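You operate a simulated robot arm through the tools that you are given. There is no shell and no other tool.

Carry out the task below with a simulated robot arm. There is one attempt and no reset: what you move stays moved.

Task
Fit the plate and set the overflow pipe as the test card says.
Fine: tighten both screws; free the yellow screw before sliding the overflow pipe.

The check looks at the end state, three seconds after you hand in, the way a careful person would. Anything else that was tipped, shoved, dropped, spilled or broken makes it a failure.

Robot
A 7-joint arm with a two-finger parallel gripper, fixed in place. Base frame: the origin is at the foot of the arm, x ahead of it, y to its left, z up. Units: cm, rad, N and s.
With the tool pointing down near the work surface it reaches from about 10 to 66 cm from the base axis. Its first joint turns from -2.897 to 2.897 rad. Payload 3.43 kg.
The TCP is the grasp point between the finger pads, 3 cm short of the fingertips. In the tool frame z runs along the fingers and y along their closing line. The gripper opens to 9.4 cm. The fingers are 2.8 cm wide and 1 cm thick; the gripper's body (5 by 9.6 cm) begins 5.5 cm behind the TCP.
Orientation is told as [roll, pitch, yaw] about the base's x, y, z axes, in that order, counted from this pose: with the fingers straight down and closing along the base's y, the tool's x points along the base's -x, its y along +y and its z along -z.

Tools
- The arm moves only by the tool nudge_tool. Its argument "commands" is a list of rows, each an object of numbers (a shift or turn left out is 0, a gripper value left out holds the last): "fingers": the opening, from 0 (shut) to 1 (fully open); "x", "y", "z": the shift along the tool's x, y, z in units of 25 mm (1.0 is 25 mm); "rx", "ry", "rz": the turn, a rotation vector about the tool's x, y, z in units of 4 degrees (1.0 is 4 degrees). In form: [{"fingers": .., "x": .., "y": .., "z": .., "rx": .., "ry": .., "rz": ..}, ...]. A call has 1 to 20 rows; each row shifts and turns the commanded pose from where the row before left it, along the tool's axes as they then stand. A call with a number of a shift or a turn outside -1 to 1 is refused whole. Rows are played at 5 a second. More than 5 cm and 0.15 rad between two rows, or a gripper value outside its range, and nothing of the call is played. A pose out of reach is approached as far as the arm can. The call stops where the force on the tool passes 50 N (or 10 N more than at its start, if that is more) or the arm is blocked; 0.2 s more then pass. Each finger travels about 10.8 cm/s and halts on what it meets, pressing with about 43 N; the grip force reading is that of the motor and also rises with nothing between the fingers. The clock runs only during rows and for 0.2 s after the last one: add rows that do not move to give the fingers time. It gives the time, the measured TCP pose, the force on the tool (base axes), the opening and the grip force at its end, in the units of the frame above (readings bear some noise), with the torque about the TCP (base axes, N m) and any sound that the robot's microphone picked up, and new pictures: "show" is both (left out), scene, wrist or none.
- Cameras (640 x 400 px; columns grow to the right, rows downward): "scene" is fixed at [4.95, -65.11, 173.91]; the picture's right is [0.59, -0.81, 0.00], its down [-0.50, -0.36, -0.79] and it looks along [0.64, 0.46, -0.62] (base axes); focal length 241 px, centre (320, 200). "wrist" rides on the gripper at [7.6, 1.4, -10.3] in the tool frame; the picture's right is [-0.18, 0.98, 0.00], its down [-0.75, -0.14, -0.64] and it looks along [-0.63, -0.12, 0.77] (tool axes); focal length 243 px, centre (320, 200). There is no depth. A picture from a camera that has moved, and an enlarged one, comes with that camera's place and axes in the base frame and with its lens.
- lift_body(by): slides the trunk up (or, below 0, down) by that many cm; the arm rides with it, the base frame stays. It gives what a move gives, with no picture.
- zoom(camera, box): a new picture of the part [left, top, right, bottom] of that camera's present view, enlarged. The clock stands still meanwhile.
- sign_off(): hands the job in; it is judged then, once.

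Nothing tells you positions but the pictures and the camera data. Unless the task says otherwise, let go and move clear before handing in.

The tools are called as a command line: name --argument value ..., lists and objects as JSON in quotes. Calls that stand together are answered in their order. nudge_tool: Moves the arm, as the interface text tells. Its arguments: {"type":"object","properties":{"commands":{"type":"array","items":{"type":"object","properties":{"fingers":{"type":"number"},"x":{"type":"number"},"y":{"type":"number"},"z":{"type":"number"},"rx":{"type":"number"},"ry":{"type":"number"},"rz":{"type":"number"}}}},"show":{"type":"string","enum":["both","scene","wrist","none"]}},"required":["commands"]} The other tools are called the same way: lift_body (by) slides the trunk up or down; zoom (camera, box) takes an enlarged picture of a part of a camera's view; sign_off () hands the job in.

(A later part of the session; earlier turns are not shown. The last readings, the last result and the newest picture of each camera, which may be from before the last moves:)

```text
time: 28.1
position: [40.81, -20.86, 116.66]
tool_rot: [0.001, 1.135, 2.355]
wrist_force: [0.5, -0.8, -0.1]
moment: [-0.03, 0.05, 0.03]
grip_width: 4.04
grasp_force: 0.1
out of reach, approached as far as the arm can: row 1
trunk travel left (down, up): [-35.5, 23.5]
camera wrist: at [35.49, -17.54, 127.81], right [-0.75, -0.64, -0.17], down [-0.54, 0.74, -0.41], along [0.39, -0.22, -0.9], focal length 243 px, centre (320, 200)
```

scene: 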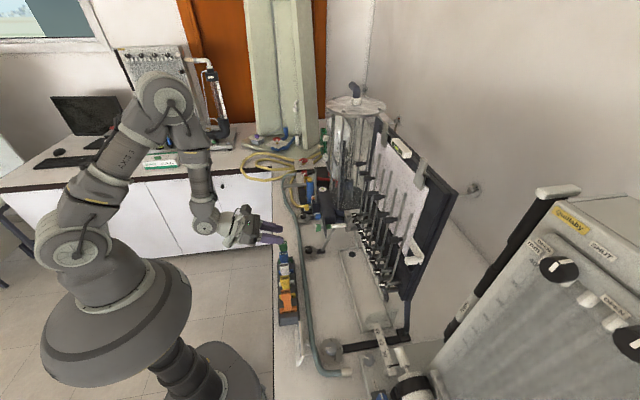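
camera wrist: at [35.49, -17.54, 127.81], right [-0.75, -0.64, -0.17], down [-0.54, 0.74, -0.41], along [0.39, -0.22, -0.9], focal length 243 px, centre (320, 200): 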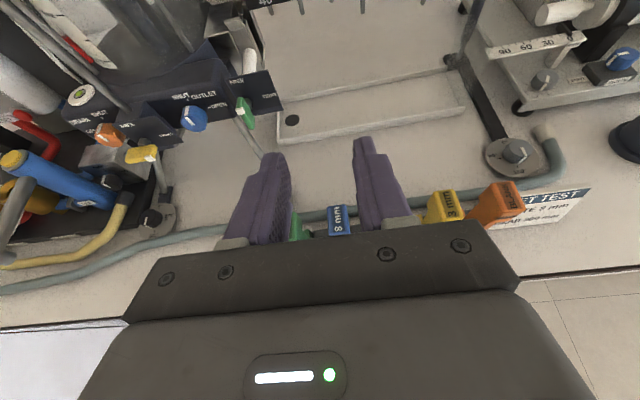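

The blue "8 mm" handle is right between the fingers below. I zoom in to measure it before descending.

zoom --camera "wrist" --box '[270, 170, 400, 250]'

zoom --camera "scene" --box '[240, 200, 320, 280]'

```text
4.92 times, centred on (335, 210) of wrist
camera zoom: at [35.49, -17.54, 127.81], right [-0.75, -0.64, -0.17], down [-0.54, 0.74, -0.41], along [0.39, -0.22, -0.9], focal length 1194 px, centre (246, 151)
```

zoom: 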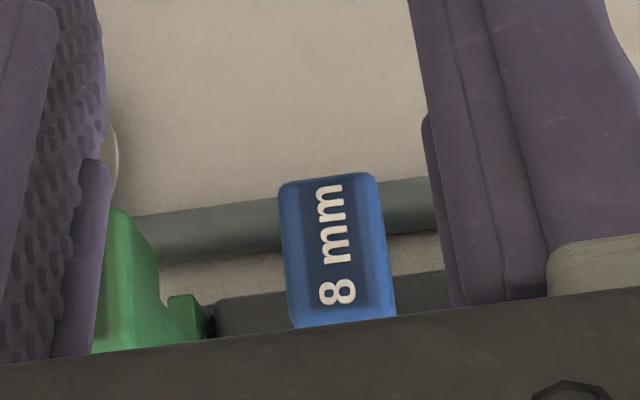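

```text
5.00 times, centred on (280, 240) of scene
camera zoom: at [4.95, -65.11, 173.91], right [0.59, -0.81, 0.0], down [-0.5, -0.36, -0.79], along [0.64, 0.46, -0.62], focal length 1205 px, centre (520, 0)
```

zoom: 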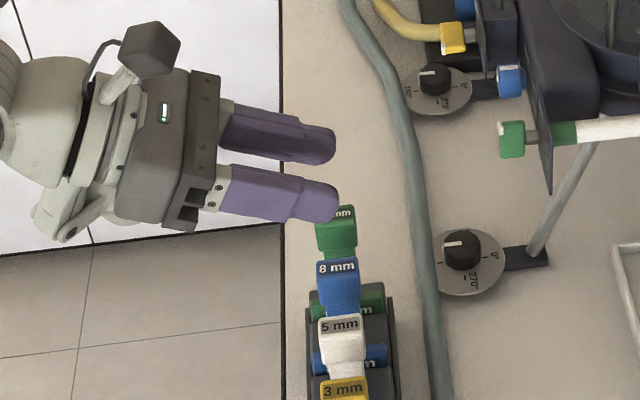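

The handle's top centre is at about [41.8,-22.1,106.8], nicely centred. I descend in two steps with fingers at 3.5 cm opening.

nudge_tool --commands '[{"fingers": 0.37}, {"x": -0.758, "z": 0.318, "y": 0.012}, {"x": -0.758, "z": 0.318, "y": 0.012}, {"x": -0.758, "z": 0.318, "y": 0.012}, {"x": 0}]'

```text
time: 29.3
position: [40.5, -20.6, 110.56]
tool_rot: [-0.001, 1.136, 2.354]
wrist_force: [0.1, 0.5, -0.1]
moment: [0.02, 0.01, -0.01]
grip_width: 3.48
grasp_force: 0.1
trunk travel left (down, up): [-35.5, 23.5]
camera wrist: at [35.15, -17.38, 121.85], right [-0.75, -0.64, -0.17], down [-0.54, 0.74, -0.41], along [0.39, -0.22, -0.9], focal length 243 px, centre (320, 200)
```

scene: 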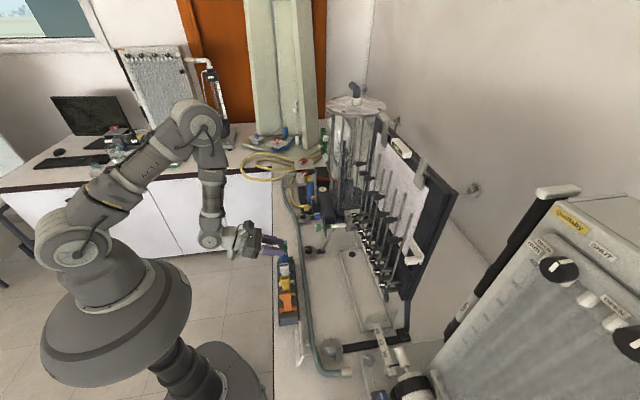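
wrist: 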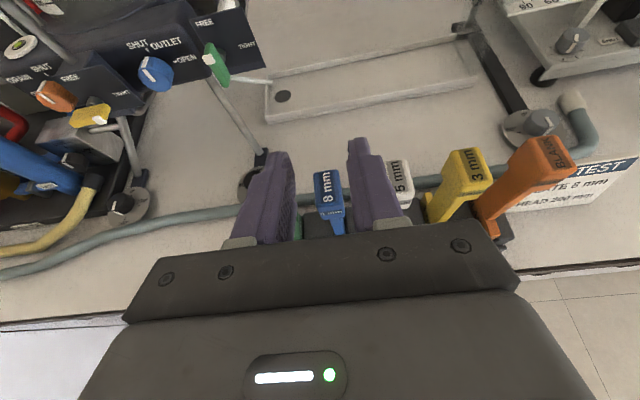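

zoom --camera "wrist" --box '[240, 130, 420, 250]'

zoom --camera "scene" --box '[240, 215, 320, 295]'

```text
3.33 times, centred on (330, 190) of wrist
camera zoom: at [35.15, -17.38, 121.85], right [-0.75, -0.64, -0.17], down [-0.54, 0.74, -0.41], along [0.39, -0.22, -0.9], focal length 809 px, centre (287, 233)
```

zoom: 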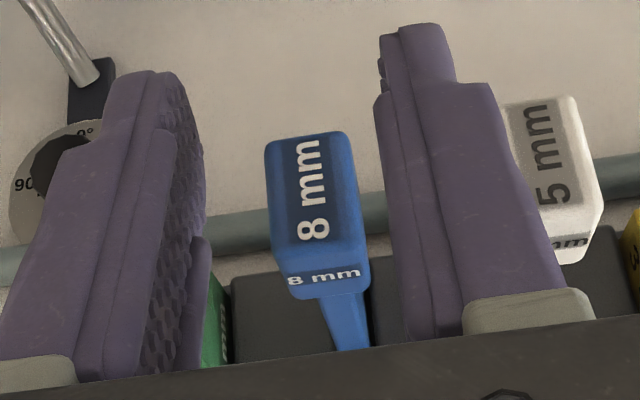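

```text
5.00 times, centred on (280, 255) of scene
camera zoom: at [4.95, -65.11, 173.91], right [0.59, -0.81, 0.0], down [-0.5, -0.36, -0.79], along [0.64, 0.46, -0.62], focal length 1205 px, centre (520, -75)
```

zoom: 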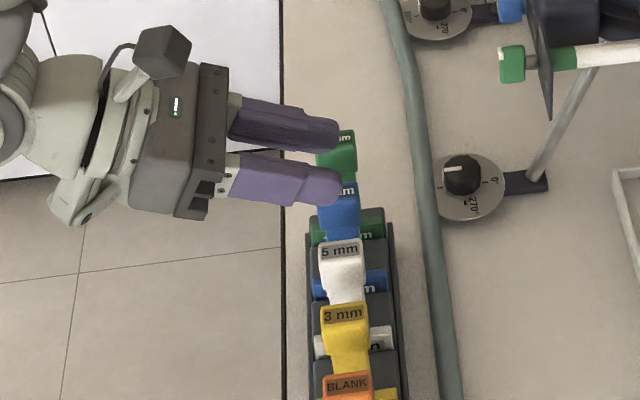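

Aligned within a millimetre or so; handle spans z≈104.7–106.8. I lower the last 3.9 cm.

nudge_tool --commands '[{"x": -0.708, "z": 0.33, "y": 0.02}, {"x": -0.708, "z": 0.33, "y": 0.02}, {"x": 0}]'

zoom --camera "wrist" --box '[240, 110, 420, 230]'

zoom --camera "scene" --box '[240, 215, 320, 295]'

```text
time: 30.1
position: [40.41, -20.69, 106.65]
tool_rot: [-0.001, 1.135, 2.356]
wrist_force: [0.1, 0.5, -0.5]
moment: [0.0, -0.04, -0.04]
grip_width: 3.48
grasp_force: 0.0
trunk travel left (down, up): [-35.5, 23.5]
camera wrist: at [35.03, -17.48, 117.93], right [-0.75, -0.64, -0.17], down [-0.54, 0.74, -0.41], along [0.39, -0.22, -0.9], focal length 243 px, centre (320, 200)
```

scene: 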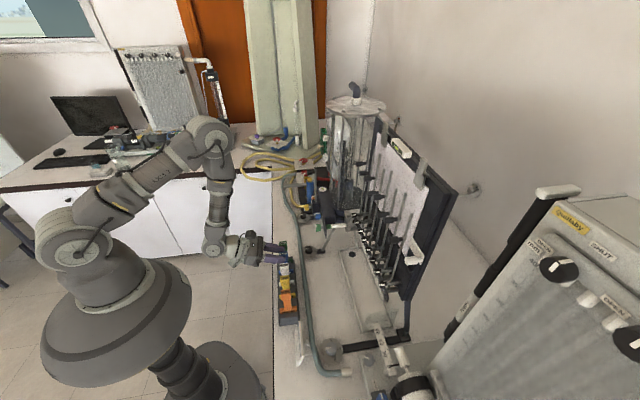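
wrist: 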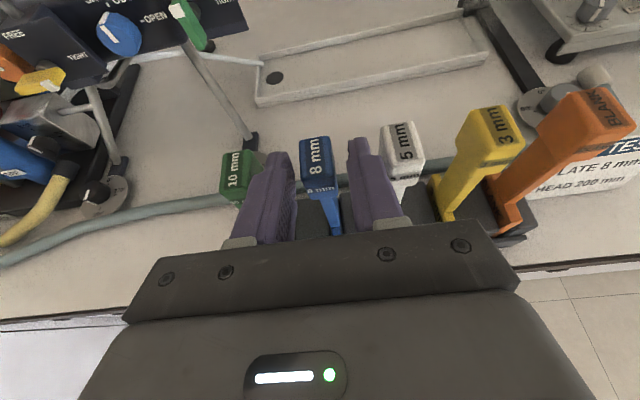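

```text
3.33 times, centred on (330, 170) of wrist
camera zoom: at [35.03, -17.48, 117.93], right [-0.75, -0.64, -0.17], down [-0.54, 0.74, -0.41], along [0.39, -0.22, -0.9], focal length 809 px, centre (287, 300)
```

zoom: 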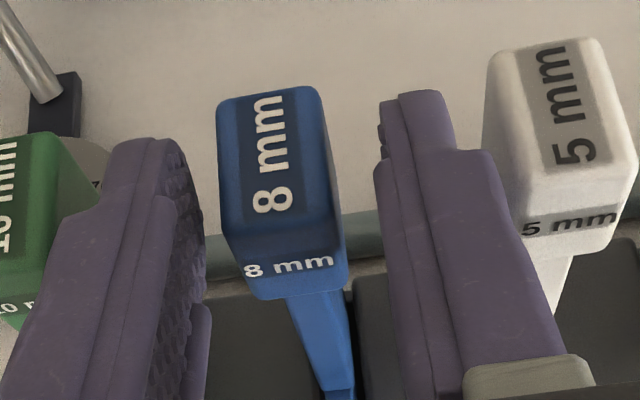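

```text
5.00 times, centred on (280, 255) of scene
camera zoom: at [4.95, -65.11, 173.91], right [0.59, -0.81, 0.0], down [-0.5, -0.36, -0.79], along [0.64, 0.46, -0.62], focal length 1205 px, centre (520, -75)
```

zoom: 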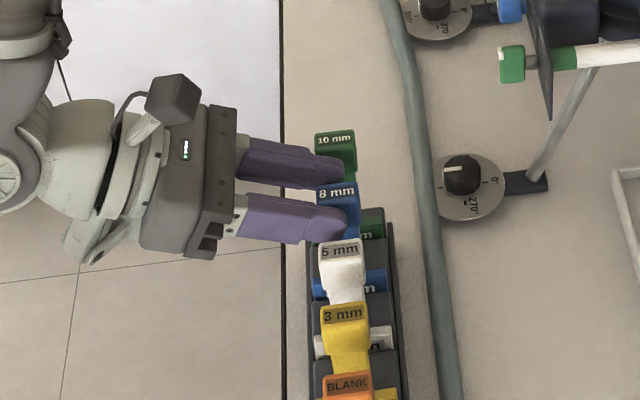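

The handle is centred between the pads. I close the fingers on it.

nudge_tool --commands '[{"fingers": 0}, {"x": 0}, {"x": 0}, {"x": 0}, {"x": 0}]'

```text
time: 31.3
position: [40.18, -20.7, 106.73]
tool_rot: [0.001, 1.135, 2.355]
wrist_force: [0.1, 0.6, 0.1]
moment: [0.0, 0.03, 0.01]
grip_width: 1.91
grasp_force: 43.2
trunk travel left (down, up): [-35.5, 23.5]
camera wrist: at [35.04, -17.48, 117.94], right [-0.75, -0.64, -0.17], down [-0.54, 0.74, -0.41], along [0.39, -0.22, -0.9], focal length 243 px, centre (320, 200)
```

scene: 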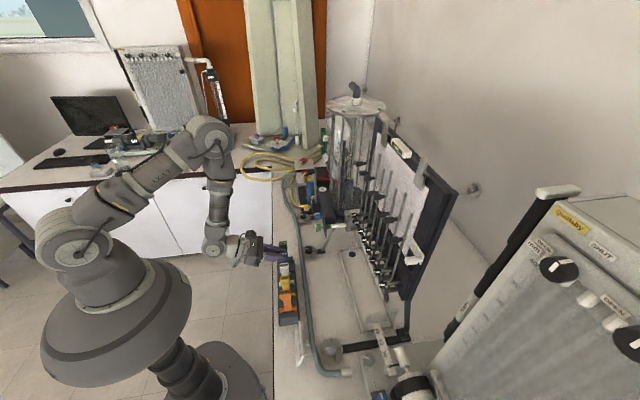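
wrist: 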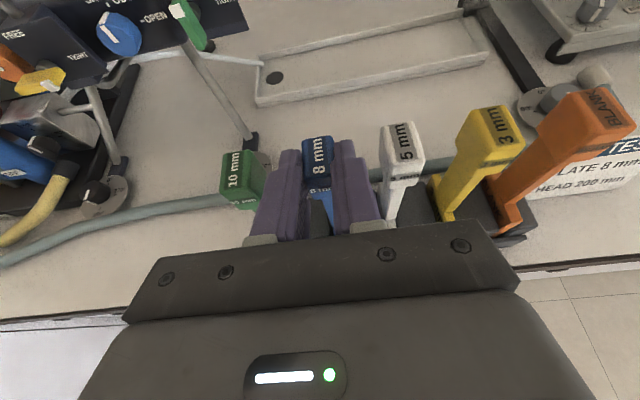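

Gripped firmly (width 1.9 cm). Lifting straight up a little first, then more.

nudge_tool --commands '[{"x": 0.45, "z": -0.21}, {"x": 0.45, "z": -0.21}, {"x": 0.906, "z": -0.422}, {"x": 0.906, "z": -0.422}, {"x": 0.906, "z": -0.422}, {"x": 0.906, "z": -0.422}, {"x": 0}]'

zoom --camera "scene" --box '[230, 190, 330, 290]'

zoom --camera "wrist" --box '[240, 110, 420, 230]'

```text
time: 32.9
position: [41.51, -21.11, 118.89]
tool_rot: [0.004, 1.134, 2.357]
wrist_force: [-0.5, -0.2, -1.2]
moment: [0.02, 0.03, -0.01]
grip_width: 1.89
grasp_force: 42.7
out of reach, approached as far as the arm can: row 5, 6
trunk travel left (down, up): [-35.5, 23.5]
camera wrist: at [36.16, -17.83, 130.09], right [-0.75, -0.64, -0.17], down [-0.54, 0.74, -0.41], along [0.38, -0.22, -0.9], focal length 243 px, centre (320, 200)
```

scene: 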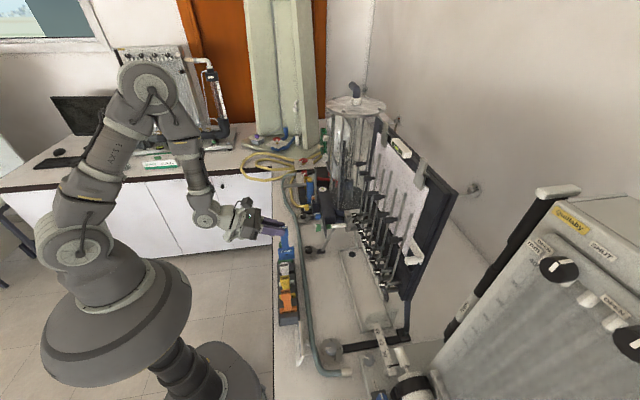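
wrist: 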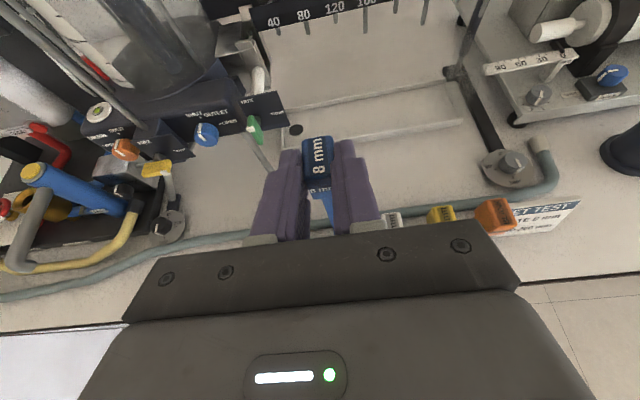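

```text
4.00 times, centred on (280, 240) of scene
camera zoom: at [4.95, -65.11, 173.91], right [0.59, -0.81, 0.0], down [-0.5, -0.36, -0.79], along [0.64, 0.46, -0.62], focal length 964 px, centre (480, 40)
```

zoom: 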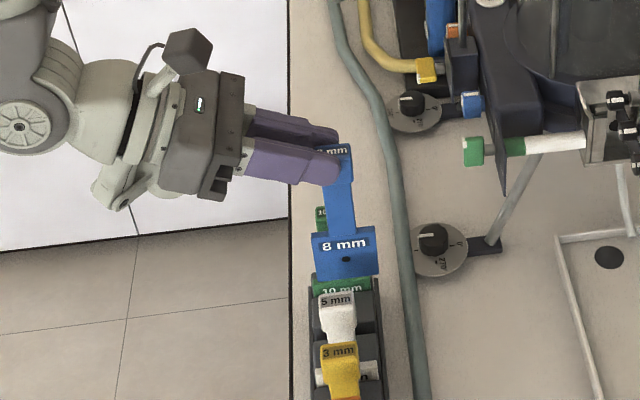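

```text
3.33 times, centred on (330, 170) of wrist
camera zoom: at [36.16, -17.83, 130.09], right [-0.75, -0.64, -0.17], down [-0.54, 0.74, -0.41], along [0.38, -0.22, -0.9], focal length 809 px, centre (287, 300)
```

zoom: 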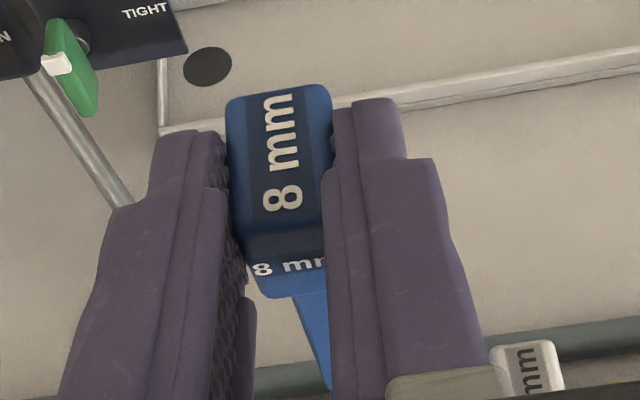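

The 8 mm plate is out of the rack: handle, neck, and a square plate with its hole. I zoom in to measure it.

zoom --camera "scene" --box '[298, 220, 338, 270]'

zoom --camera "scene" --box '[335, 185, 385, 235]'

```text
8.00 times, centred on (318, 245) of scene
camera zoom: at [4.95, -65.11, 173.91], right [0.59, -0.81, 0.0], down [-0.5, -0.36, -0.79], along [0.64, 0.46, -0.62], focal length 1928 px, centre (336, -160)
```

zoom: 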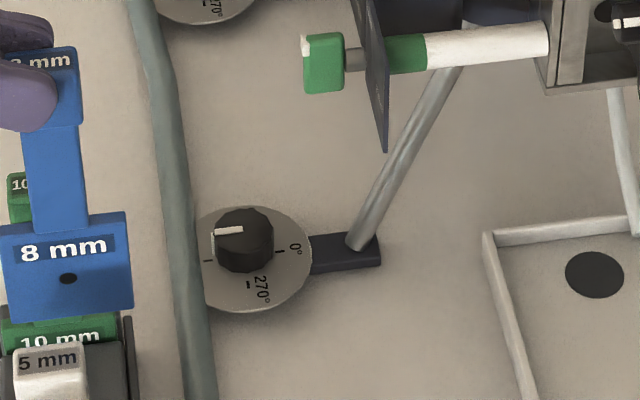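

```text
8.00 times, centred on (360, 210) of scene
camera zoom: at [4.95, -65.11, 173.91], right [0.59, -0.81, 0.0], down [-0.5, -0.36, -0.79], along [0.64, 0.46, -0.62], focal length 1928 px, centre (0, 120)
```

zoom: 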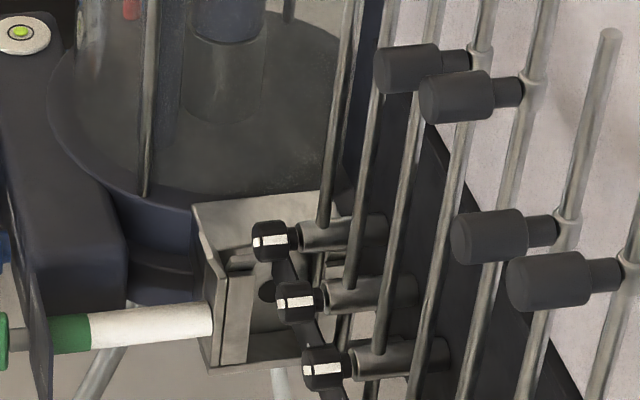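

Plate is about 5.5 × 5 cm, its bottom 11 cm below the handle centre, hole matching the box hole height when seated (~z 109). I raise it and carry it toward the box, stopping short to check.

nudge_tool --commands '[{"x": 0.725, "z": -0.338}, {"x": 0.725, "z": -0.338}, {"x": 0.725, "z": -0.338}, {"x": 0.725, "z": -0.338}, {"x": 0.4255, "z": 0.9127, "y": -0.3345}, {"x": 0.4255, "z": 0.9127, "y": -0.3345}, {"x": 0.4255, "z": 0.9127, "y": -0.3345}, {"x": 0.4255, "z": 0.9127, "y": -0.3345}, {"x": 0.4255, "z": 0.9127, "y": -0.3345}, {"x": 0.4255, "z": 0.9127, "y": -0.3345}, {"x": 0}]'

```text
time: 35.3
position: [56.43, -28.69, 126.63]
tool_rot: [0.0, 1.133, 2.353]
wrist_force: [-5.6, -6.9, -2.5]
moment: [-1.09, 0.89, -0.13]
grip_width: 1.97
grasp_force: 43.0
out of reach, approached as far as the arm can: row 1, 3
trunk travel left (down, up): [-35.5, 23.5]
camera wrist: at [51.18, -25.39, 137.9], right [-0.75, -0.64, -0.17], down [-0.53, 0.74, -0.41], along [0.38, -0.22, -0.9], focal length 243 px, centre (320, 200)
```

scene: 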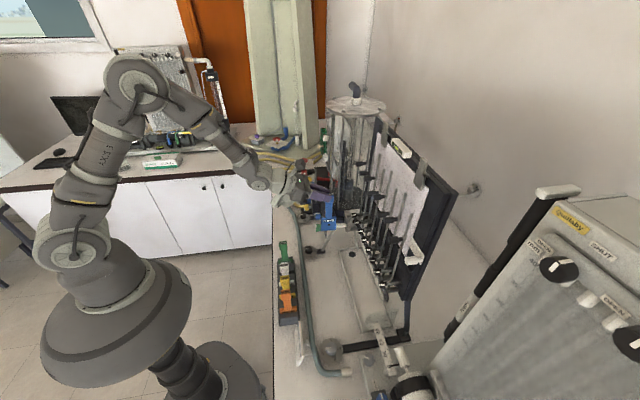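
wrist: 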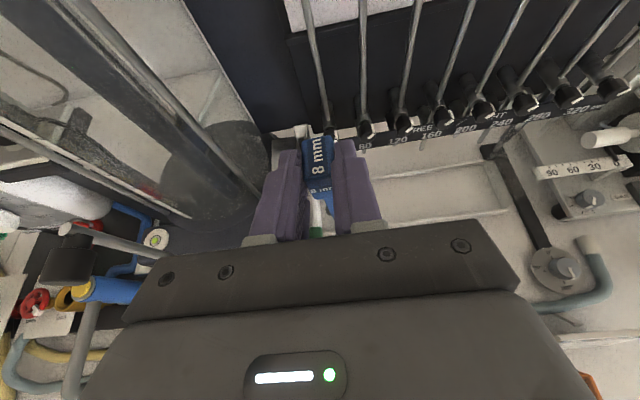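

There is a side force (≈9 N toward −n with a lever arm well below the gripper): the plate's lower edge is likely touching something, perhaps the green screw's label plate. I look before moving on.

zoom --camera "scene" --box '[295, 180, 375, 260]'

zoom --camera "wrist" --box '[240, 110, 420, 250]'

```text
5.00 times, centred on (335, 220) of scene
camera zoom: at [4.95, -65.11, 173.91], right [0.59, -0.81, 0.0], down [-0.5, -0.36, -0.79], along [0.64, 0.46, -0.62], focal length 1205 px, centre (245, 100)
```

zoom: 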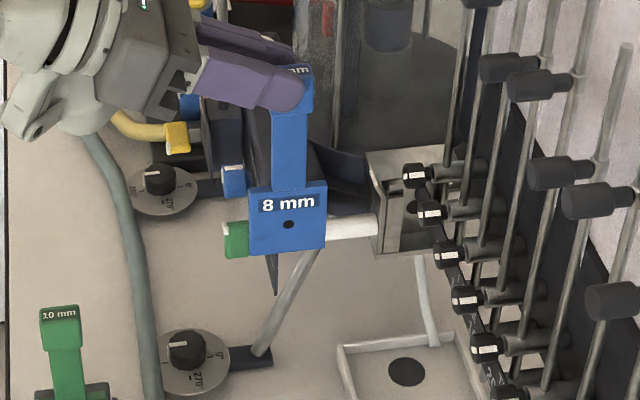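

```text
2.86 times, centred on (330, 180) of wrist
camera zoom: at [51.18, -25.39, 137.9], right [-0.75, -0.64, -0.17], down [-0.53, 0.74, -0.41], along [0.38, -0.22, -0.9], focal length 693 px, centre (291, 257)
```

zoom: 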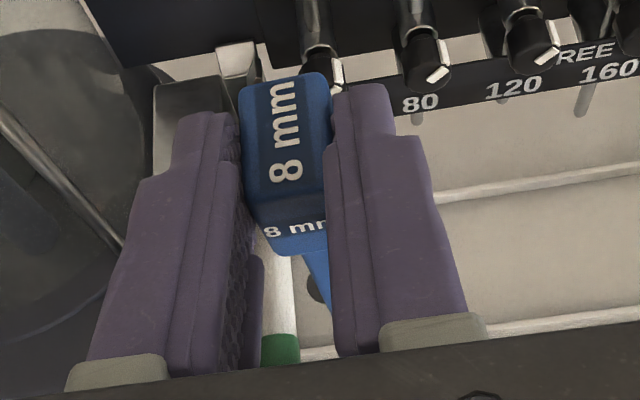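

The plate is longer than I judged (bottom ≈14.5 cm below the handle centre) and its lower edge is touching the green screw's label plate. I back off sideways first, then raise.

nudge_tool --commands '[{"y": 0.2}, {"y": 0.2}, {"y": 0.2}, {"x": 0}]' --show "none"

nudge_tool --commands '[{"x": 0.725, "z": -0.338}, {"x": 0.725, "z": -0.338}, {"x": 0.725, "z": -0.338}, {"x": 0}]'

```text
time: 36.3
position: [55.35, -29.24, 126.79]
tool_rot: [0.0, 1.135, 2.356]
wrist_force: [0.6, 0.2, -1.1]
moment: [0.0, -0.01, -0.04]
grip_width: 1.92
grasp_force: 42.7
trunk travel left (down, up): [-35.5, 23.5]
```

```text
time: 37.3
position: [55.28, -29.47, 132.84]
tool_rot: [0.001, 1.134, 2.354]
wrist_force: [-0.3, 0.3, 0.1]
moment: [-0.01, 0.01, -0.04]
grip_width: 1.91
grasp_force: 42.5
trunk travel left (down, up): [-35.5, 23.5]
camera wrist: at [50.05, -26.26, 143.92], right [-0.75, -0.64, -0.17], down [-0.54, 0.74, -0.41], along [0.39, -0.22, -0.9], focal length 243 px, centre (320, 200)
```

scene: 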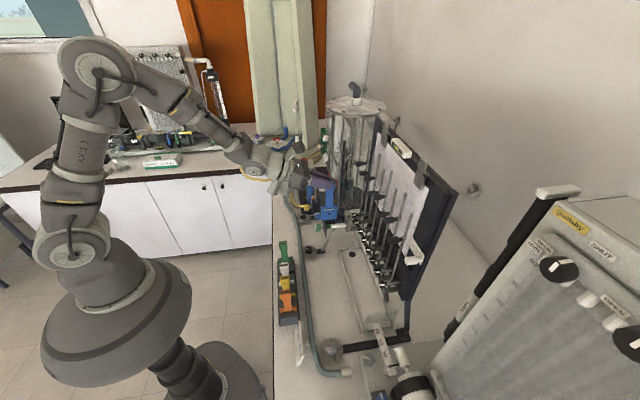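
wrist: 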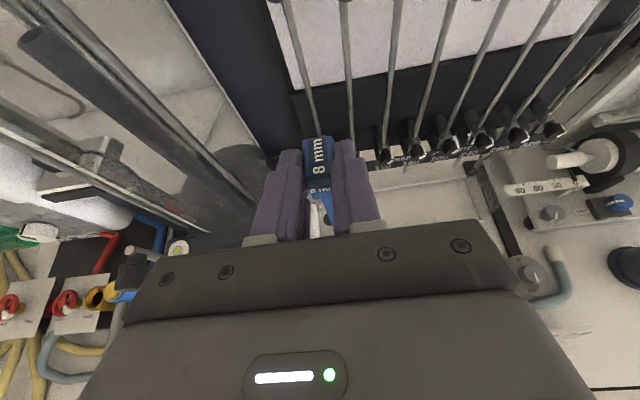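

Force is gone. I check that the plate still sits straight in the fingers and the label plate and green screw are as before.

zoom --camera "wrist" --box '[230, 110, 410, 250]'

zoom --camera "scene" --box '[295, 170, 375, 250]'

zoom --camera "scene" --box '[300, 195, 350, 245]'

```text
2.86 times, centred on (320, 180) of wrist
camera zoom: at [50.05, -26.26, 143.92], right [-0.75, -0.64, -0.17], down [-0.54, 0.74, -0.41], along [0.39, -0.22, -0.9], focal length 693 px, centre (320, 257)
```

zoom: 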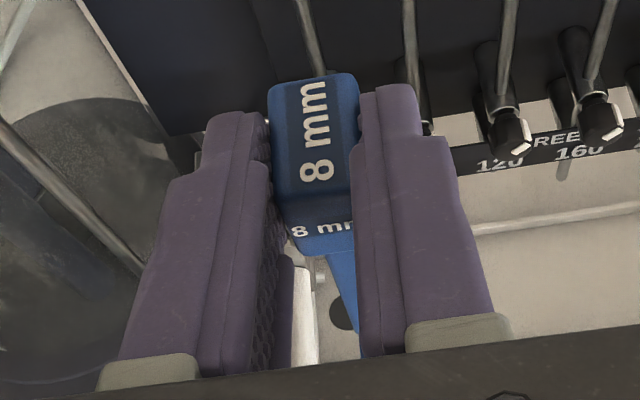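

```text
5.00 times, centred on (335, 210) of scene
camera zoom: at [4.95, -65.11, 173.91], right [0.59, -0.81, 0.0], down [-0.5, -0.36, -0.79], along [0.64, 0.46, -0.62], focal length 1205 px, centre (245, 150)
```

zoom: 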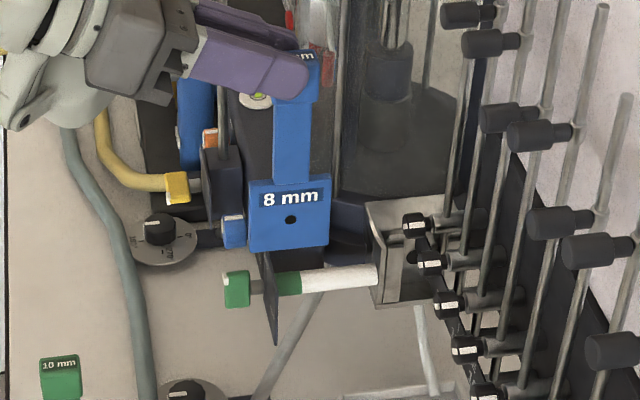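

```text
8.00 times, centred on (325, 220) of scene
camera zoom: at [4.95, -65.11, 173.91], right [0.59, -0.81, 0.0], down [-0.5, -0.36, -0.79], along [0.64, 0.46, -0.62], focal length 1928 px, centre (280, 40)
```

zoom: 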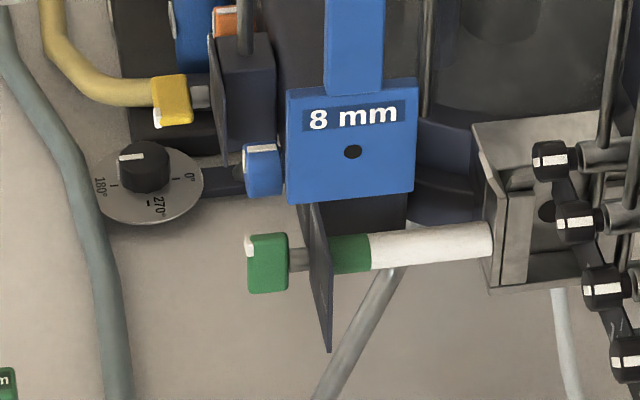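

Everything is intact and the plate hangs straight. Now I shift sideways over to the slot's line (n≈23.6), then forward in steps.

nudge_tool --commands '[{"y": -0.535}, {"y": -0.535}, {"y": -0.535}, {"y": -0.535}, {"x": 0.211, "z": 0.453}, {"x": 0.211, "z": 0.453}, {"x": 0.211, "z": 0.453}, {"x": 0.211, "z": 0.453}, {"x": 0.211, "z": 0.453}, {"x": 0.211, "z": 0.453}, {"x": 0}]'

zoom --camera "scene" --box '[310, 170, 390, 250]'

zoom --camera "wrist" --box '[230, 110, 410, 250]'

```text
time: 39.7
position: [64.55, -30.92, 132.9]
tool_rot: [0.0, 1.134, 2.355]
wrist_force: [-0.5, -0.9, -0.7]
moment: [-0.02, 0.0, -0.01]
grip_width: 1.9
grasp_force: 43.0
trunk travel left (down, up): [-35.5, 23.5]
camera wrist: at [59.24, -27.71, 143.97], right [-0.75, -0.64, -0.17], down [-0.54, 0.74, -0.41], along [0.39, -0.22, -0.9], focal length 243 px, centre (320, 200)
```

scene: 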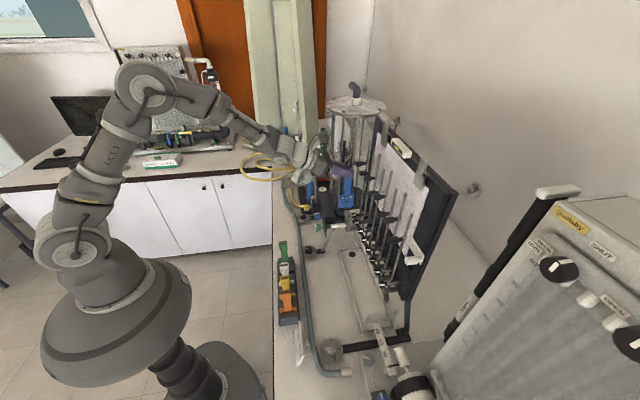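
wrist: 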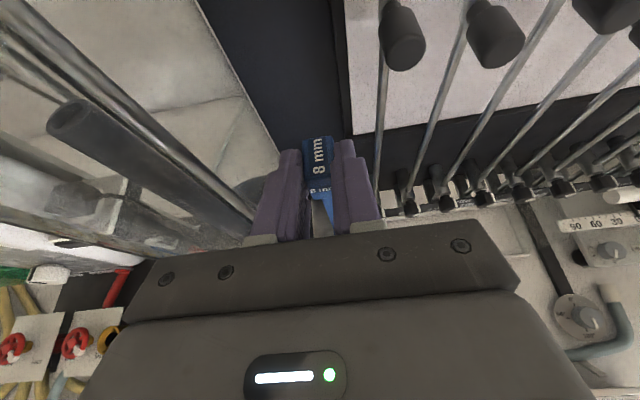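

```text
5.00 times, centred on (350, 210) of scene
camera zoom: at [4.95, -65.11, 173.91], right [0.59, -0.81, 0.0], down [-0.5, -0.36, -0.79], along [0.64, 0.46, -0.62], focal length 1205 px, centre (170, 150)
```

zoom: 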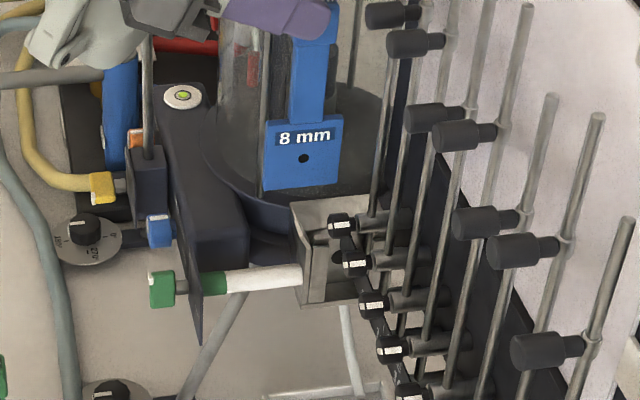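

```text
2.86 times, centred on (320, 180) of wrist
camera zoom: at [59.24, -27.71, 143.97], right [-0.75, -0.64, -0.17], down [-0.54, 0.74, -0.41], along [0.39, -0.22, -0.9], focal length 693 px, centre (320, 257)
```

zoom: 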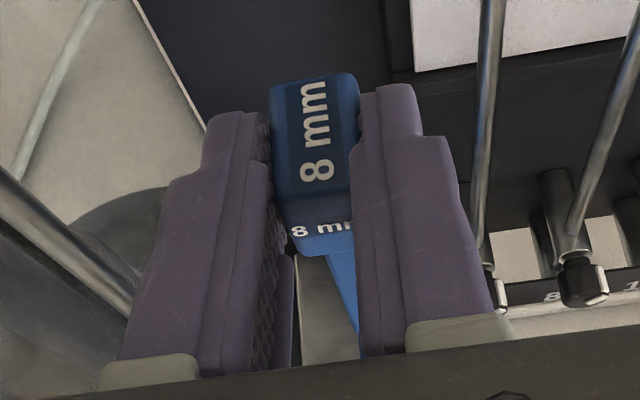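

By comparing views, the plate centre is ≈2.35 cm ahead of the TCP and its bottom ≈16 cm below it. I move forward 3.9 cm more so the plate is above the slot (a≈73.7), still above the walls.

nudge_tool --commands '[{"x": 0.22, "z": 0.471}, {"x": 0.22, "z": 0.471}, {"x": 0.22, "z": 0.471}, {"x": 0}]'

zoom --camera "scene" --box '[330, 180, 380, 230]'

zoom --camera "wrist" --box '[230, 110, 410, 250]'

```text
time: 40.7
position: [67.27, -33.76, 132.66]
tool_rot: [0.001, 1.135, 2.355]
wrist_force: [0.5, 0.3, -0.4]
moment: [-0.01, 0.01, -0.01]
grip_width: 1.89
grasp_force: 42.9
trunk travel left (down, up): [-35.5, 23.5]
camera wrist: at [61.97, -30.52, 143.99], right [-0.75, -0.64, -0.17], down [-0.54, 0.74, -0.41], along [0.39, -0.22, -0.9], focal length 243 px, centre (320, 200)
```

scene: 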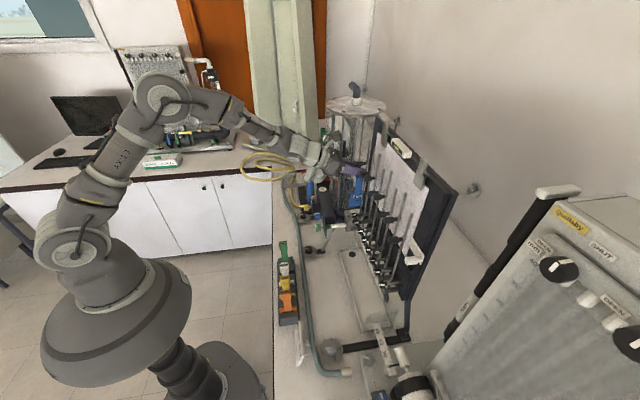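
wrist: 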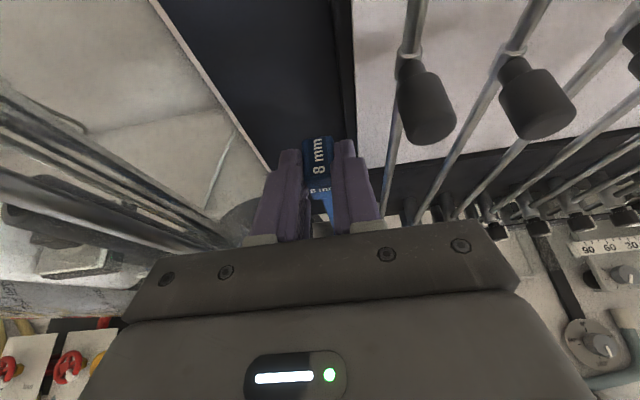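

```text
8.00 times, centred on (355, 205) of scene
camera zoom: at [4.95, -65.11, 173.91], right [0.59, -0.81, 0.0], down [-0.5, -0.36, -0.79], along [0.64, 0.46, -0.62], focal length 1928 px, centre (40, 160)
```

zoom: 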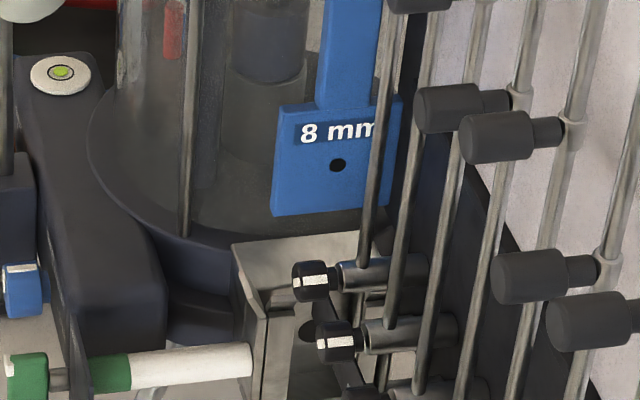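

```text
2.86 times, centred on (320, 180) of wrist
camera zoom: at [61.97, -30.52, 143.99], right [-0.75, -0.64, -0.17], down [-0.54, 0.74, -0.41], along [0.39, -0.22, -0.9], focal length 693 px, centre (320, 257)
```

zoom: 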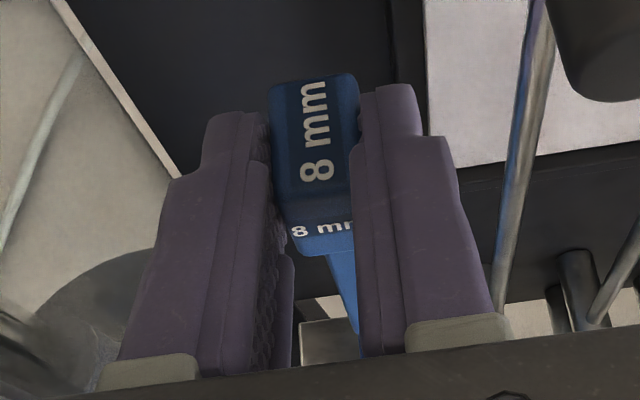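

Alignment agrees with predictions (plate hole vs. box hole). I lower 3 cm first and check.

nudge_tool --commands '[{"x": -0.181, "z": 0.0845}, {"x": -0.181, "z": 0.0845}, {"x": -0.181, "z": 0.0845}, {"x": -0.181, "z": 0.0845}, {"x": -0.181, "z": 0.0845}, {"x": -0.181, "z": 0.0845}, {"x": 0}]' --show "wrist"

zoom --camera "scene" --box '[330, 180, 380, 230]'

zoom --camera "wrist" --box '[290, 170, 350, 240]'

```text
time: 42.3
position: [67.25, -33.72, 129.8]
tool_rot: [0.003, 1.134, 2.357]
wrist_force: [-1.0, -0.1, -1.1]
moment: [0.01, 0.02, -0.02]
grip_width: 1.91
grasp_force: 43.2
trunk travel left (down, up): [-35.5, 23.5]
camera wrist: at [62.0, -30.52, 140.95], right [-0.75, -0.64, -0.17], down [-0.54, 0.74, -0.41], along [0.39, -0.22, -0.9], focal length 243 px, centre (320, 200)
```

wrist: 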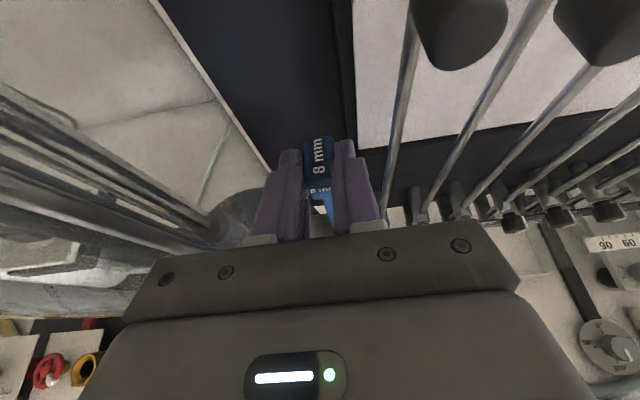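

```text
8.00 times, centred on (355, 205) of scene
camera zoom: at [4.95, -65.11, 173.91], right [0.59, -0.81, 0.0], down [-0.5, -0.36, -0.79], along [0.64, 0.46, -0.62], focal length 1928 px, centre (40, 160)
```

zoom: 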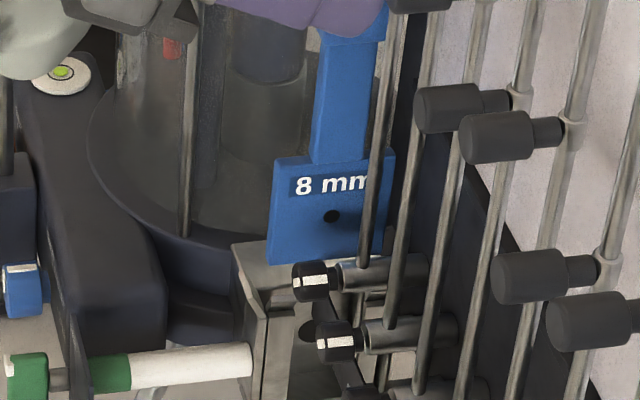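

```text
5.71 times, centred on (320, 205) of wrist
camera zoom: at [62.0, -30.52, 140.95], right [-0.75, -0.64, -0.17], down [-0.54, 0.74, -0.41], along [0.39, -0.22, -0.9], focal length 1386 px, centre (320, 171)
```

zoom: 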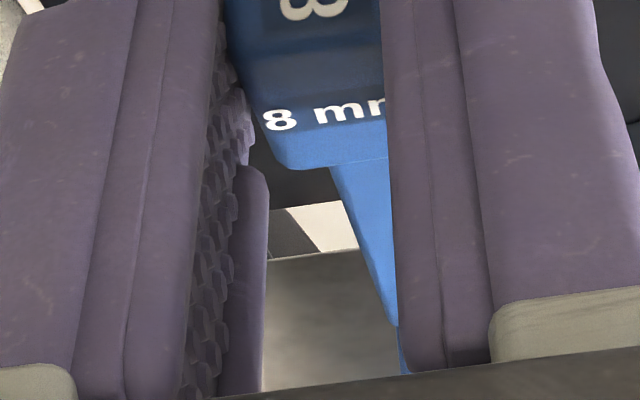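

The plate's lower edge is just above the slot mouth and lines up. I lower slowly into the slot, watching the force.

nudge_tool --commands '[{"x": -0.0906, "z": 0.0423}, {"x": -0.0906, "z": 0.0423}, {"x": -0.0906, "z": 0.0423}, {"x": -0.0906, "z": 0.0423}, {"x": -0.0906, "z": 0.0423}, {"x": -0.0906, "z": 0.0423}, {"x": -0.0906, "z": 0.0423}, {"x": -0.0906, "z": 0.0423}, {"x": 0}]' --show "none"

zoom --camera "scene" --box '[330, 180, 380, 230]'

```text
time: 44.3
position: [67.22, -33.76, 127.62]
tool_rot: [0.0, 1.135, 2.355]
wrist_force: [0.6, -0.4, -1.4]
moment: [0.03, -0.01, 0.01]
grip_width: 1.92
grasp_force: 43.2
trunk travel left (down, up): [-35.5, 23.5]
```

```text
8.00 times, centred on (355, 205) of scene
camera zoom: at [4.95, -65.11, 173.91], right [0.59, -0.81, 0.0], down [-0.5, -0.36, -0.79], along [0.64, 0.46, -0.62], focal length 1928 px, centre (40, 160)
```

zoom: 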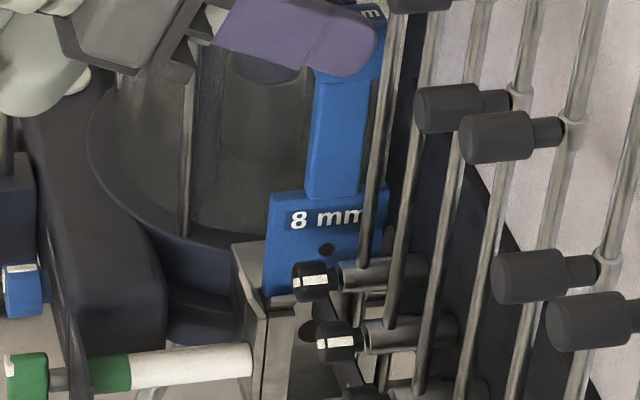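

The plate is entering the slot with no contact force. Continuing down.

nudge_tool --commands '[{"x": -0.0906, "z": 0.0423}, {"x": -0.0906, "z": 0.0423}, {"x": -0.0906, "z": 0.0423}, {"x": -0.0906, "z": 0.0423}, {"x": -0.0906, "z": 0.0423}, {"x": -0.0906, "z": 0.0423}, {"x": -0.0906, "z": 0.0423}, {"x": -0.0906, "z": 0.0423}, {"x": -0.0906, "z": 0.0423}, {"x": -0.0906, "z": 0.0423}, {"x": -0.0906, "z": 0.0423}, {"x": -0.0906, "z": 0.0423}, {"x": 0}]' --show "none"

zoom --camera "scene" --box '[330, 180, 380, 230]'

```text
time: 47.1
position: [67.32, -33.83, 124.53]
tool_rot: [0.0, 1.134, 2.354]
wrist_force: [0.1, 0.3, -0.7]
moment: [0.03, 0.06, -0.01]
grip_width: 1.91
grasp_force: 42.9
trunk travel left (down, up): [-35.5, 23.5]
```

```text
8.00 times, centred on (355, 205) of scene
camera zoom: at [4.95, -65.11, 173.91], right [0.59, -0.81, 0.0], down [-0.5, -0.36, -0.79], along [0.64, 0.46, -0.62], focal length 1928 px, centre (40, 160)
```

zoom: 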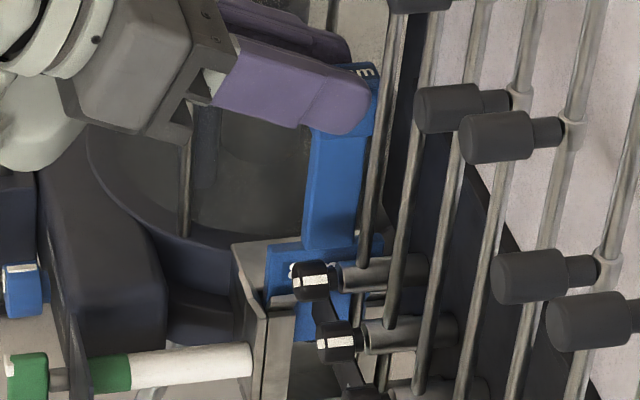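

nudge_tool --commands '[{"x": -0.0906, "z": 0.0423}, {"x": -0.0906, "z": 0.0423}, {"x": -0.0906, "z": 0.0423}, {"x": -0.0906, "z": 0.0423}, {"x": -0.0906, "z": 0.0423}, {"x": -0.0906, "z": 0.0423}, {"x": 0}]' --show "none"

zoom --camera "scene" --box '[330, 180, 380, 230]'

```text
time: 48.7
position: [67.38, -33.77, 122.95]
tool_rot: [0.001, 1.135, 2.356]
wrist_force: [0.3, 0.0, -0.3]
moment: [0.01, -0.02, 0.0]
grip_width: 1.92
grasp_force: 43.5
trunk travel left (down, up): [-35.5, 23.5]
```

```text
8.00 times, centred on (355, 205) of scene
camera zoom: at [4.95, -65.11, 173.91], right [0.59, -0.81, 0.0], down [-0.5, -0.36, -0.79], along [0.64, 0.46, -0.62], focal length 1928 px, centre (40, 160)
```

zoom: 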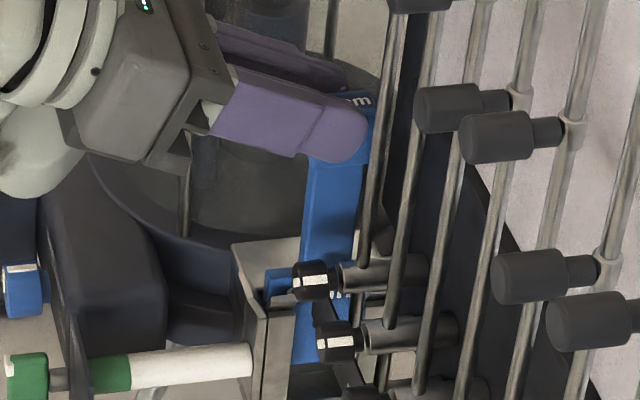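

nudge_tool --commands '[{"x": -0.0544, "z": 0.0254}, {"x": -0.0544, "z": 0.0254}, {"x": -0.0544, "z": 0.0254}, {"x": -0.0544, "z": 0.0254}, {"x": -0.0544, "z": 0.0254}, {"x": -0.0544, "z": 0.0254}, {"x": 0}]' --show "none"

zoom --camera "scene" --box '[330, 180, 380, 230]'

```text
time: 50.3
position: [67.22, -33.93, 122.2]
tool_rot: [0.003, 1.134, 2.358]
wrist_force: [1.3, -0.2, -1.3]
moment: [-0.02, 0.0, 0.03]
grip_width: 1.88
grasp_force: 43.0
trunk travel left (down, up): [-35.5, 23.5]
```

```text
8.00 times, centred on (355, 205) of scene
camera zoom: at [4.95, -65.11, 173.91], right [0.59, -0.81, 0.0], down [-0.5, -0.36, -0.79], along [0.64, 0.46, -0.62], focal length 1928 px, centre (40, 160)
```

zoom: 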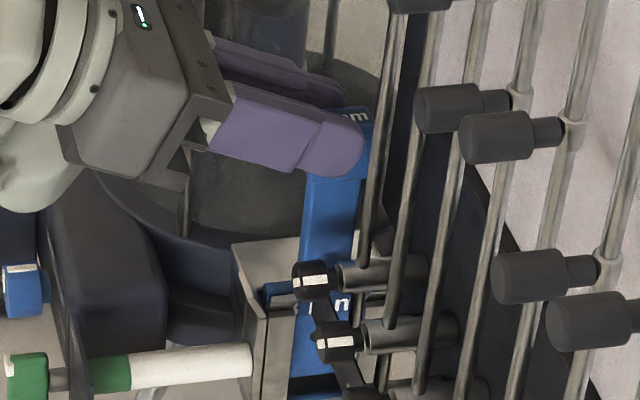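

nudge_tool --commands '[{"x": -0.0363, "z": 0.0169}, {"x": -0.0363, "z": 0.0169}, {"x": -0.0363, "z": 0.0169}, {"x": -0.0363, "z": 0.0169}, {"x": -0.0363, "z": 0.0169}, {"x": -0.0363, "z": 0.0169}, {"x": 0}]' --show "none"

zoom --camera "scene" --box '[330, 190, 380, 240]'

```text
time: 51.9
position: [67.15, -33.78, 121.54]
tool_rot: [0.001, 1.133, 2.354]
wrist_force: [0.8, -0.8, -0.8]
moment: [0.03, 0.04, 0.03]
grip_width: 1.9
grasp_force: 43.2
trunk travel left (down, up): [-35.5, 23.5]
```

```text
8.00 times, centred on (355, 215) of scene
camera zoom: at [4.95, -65.11, 173.91], right [0.59, -0.81, 0.0], down [-0.5, -0.36, -0.79], along [0.64, 0.46, -0.62], focal length 1928 px, centre (40, 80)
```

zoom: 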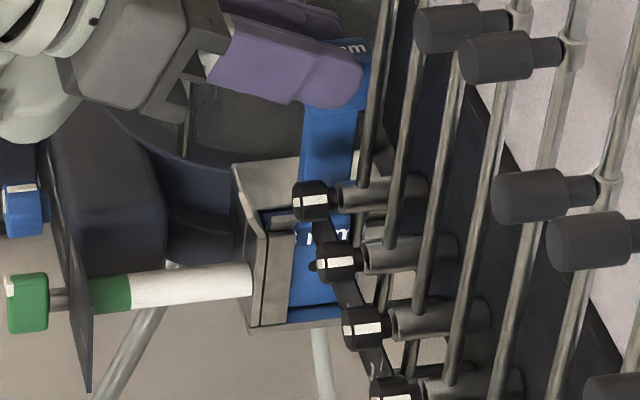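

nudge_tool --commands '[{"x": -0.0363, "z": 0.0169}, {"x": -0.0363, "z": 0.0169}, {"x": -0.0363, "z": 0.0169}, {"x": -0.0363, "z": 0.0169}, {"x": 0}]' --show "none"

zoom --camera "scene" --box '[340, 205, 370, 235]'

```text
time: 53.1
position: [67.21, -33.78, 121.31]
tool_rot: [0.001, 1.136, 2.355]
wrist_force: [0.5, 0.9, 9.3]
moment: [0.13, -0.16, 0.01]
grip_width: 1.88
grasp_force: 43.0
trunk travel left (down, up): [-35.5, 23.5]
```

```text
13.33 times, centred on (355, 220) of scene
camera zoom: at [4.95, -65.11, 173.91], right [0.59, -0.81, 0.0], down [-0.5, -0.36, -0.79], along [0.64, 0.46, -0.62], focal length 3214 px, centre (-147, -67)
```

zoom: 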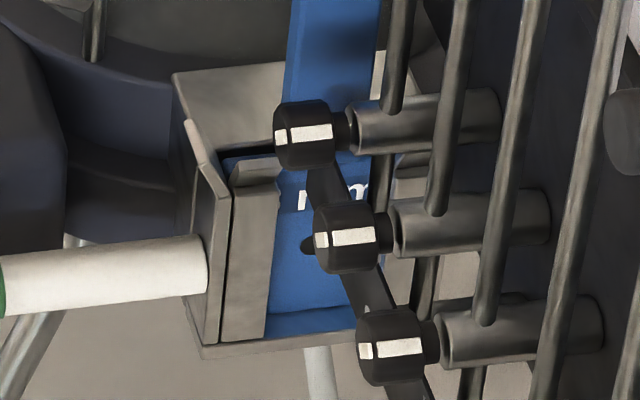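

The plate is seated on the slot floor (9 N upward contact). I release it with a small opening and check it stays put before retracting.

nudge_tool --commands '[{"fingers": 0.34}, {"x": 0}, {"x": 0}]' --show "wrist"

zoom --camera "scene" --box '[330, 180, 380, 230]'

zoom --camera "wrist" --box '[230, 110, 410, 250]'

```text
time: 53.9
position: [67.2, -33.74, 121.19]
tool_rot: [0.001, 1.134, 2.354]
wrist_force: [0.5, -0.3, 0.1]
moment: [-0.04, 0.02, 0.0]
grip_width: 3.2
grasp_force: 0.0
trunk travel left (down, up): [-35.5, 23.5]
camera wrist: at [61.96, -30.56, 132.4], right [-0.75, -0.64, -0.17], down [-0.54, 0.74, -0.41], along [0.39, -0.22, -0.9], focal length 243 px, centre (320, 200)
```

wrist: 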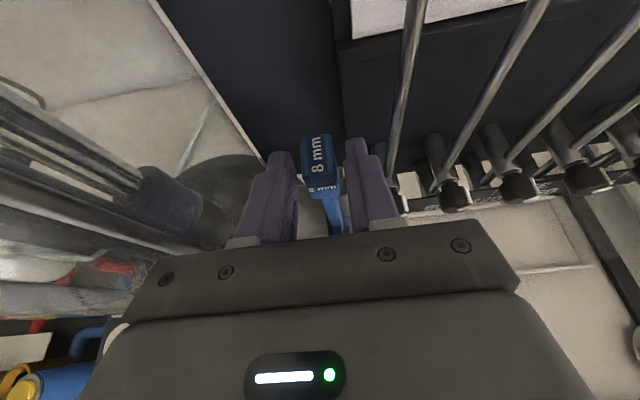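

```text
8.00 times, centred on (355, 205) of scene
camera zoom: at [4.95, -65.11, 173.91], right [0.59, -0.81, 0.0], down [-0.5, -0.36, -0.79], along [0.64, 0.46, -0.62], focal length 1928 px, centre (40, 160)
```

zoom: 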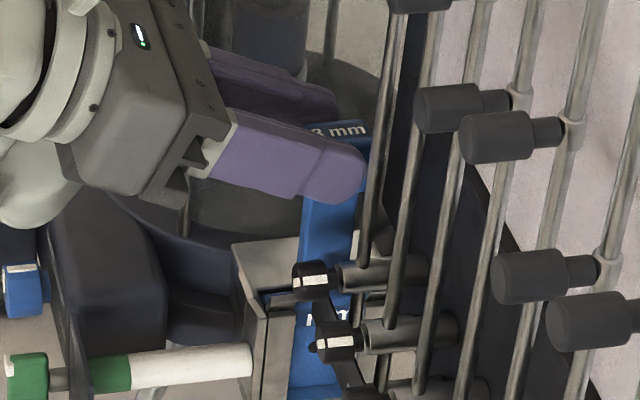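

```text
2.86 times, centred on (320, 180) of wrist
camera zoom: at [61.96, -30.56, 132.4], right [-0.75, -0.64, -0.17], down [-0.54, 0.74, -0.41], along [0.39, -0.22, -0.9], focal length 693 px, centre (320, 257)
```

zoom: 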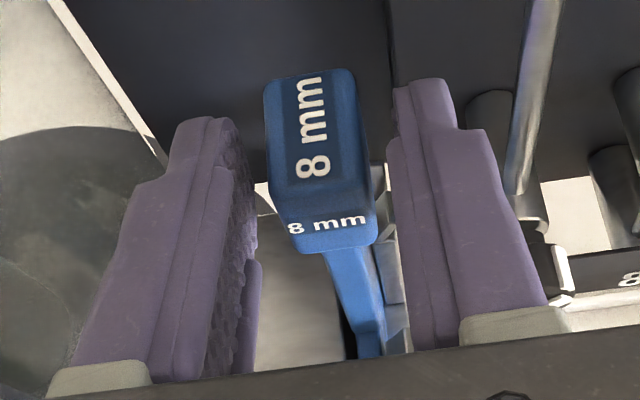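

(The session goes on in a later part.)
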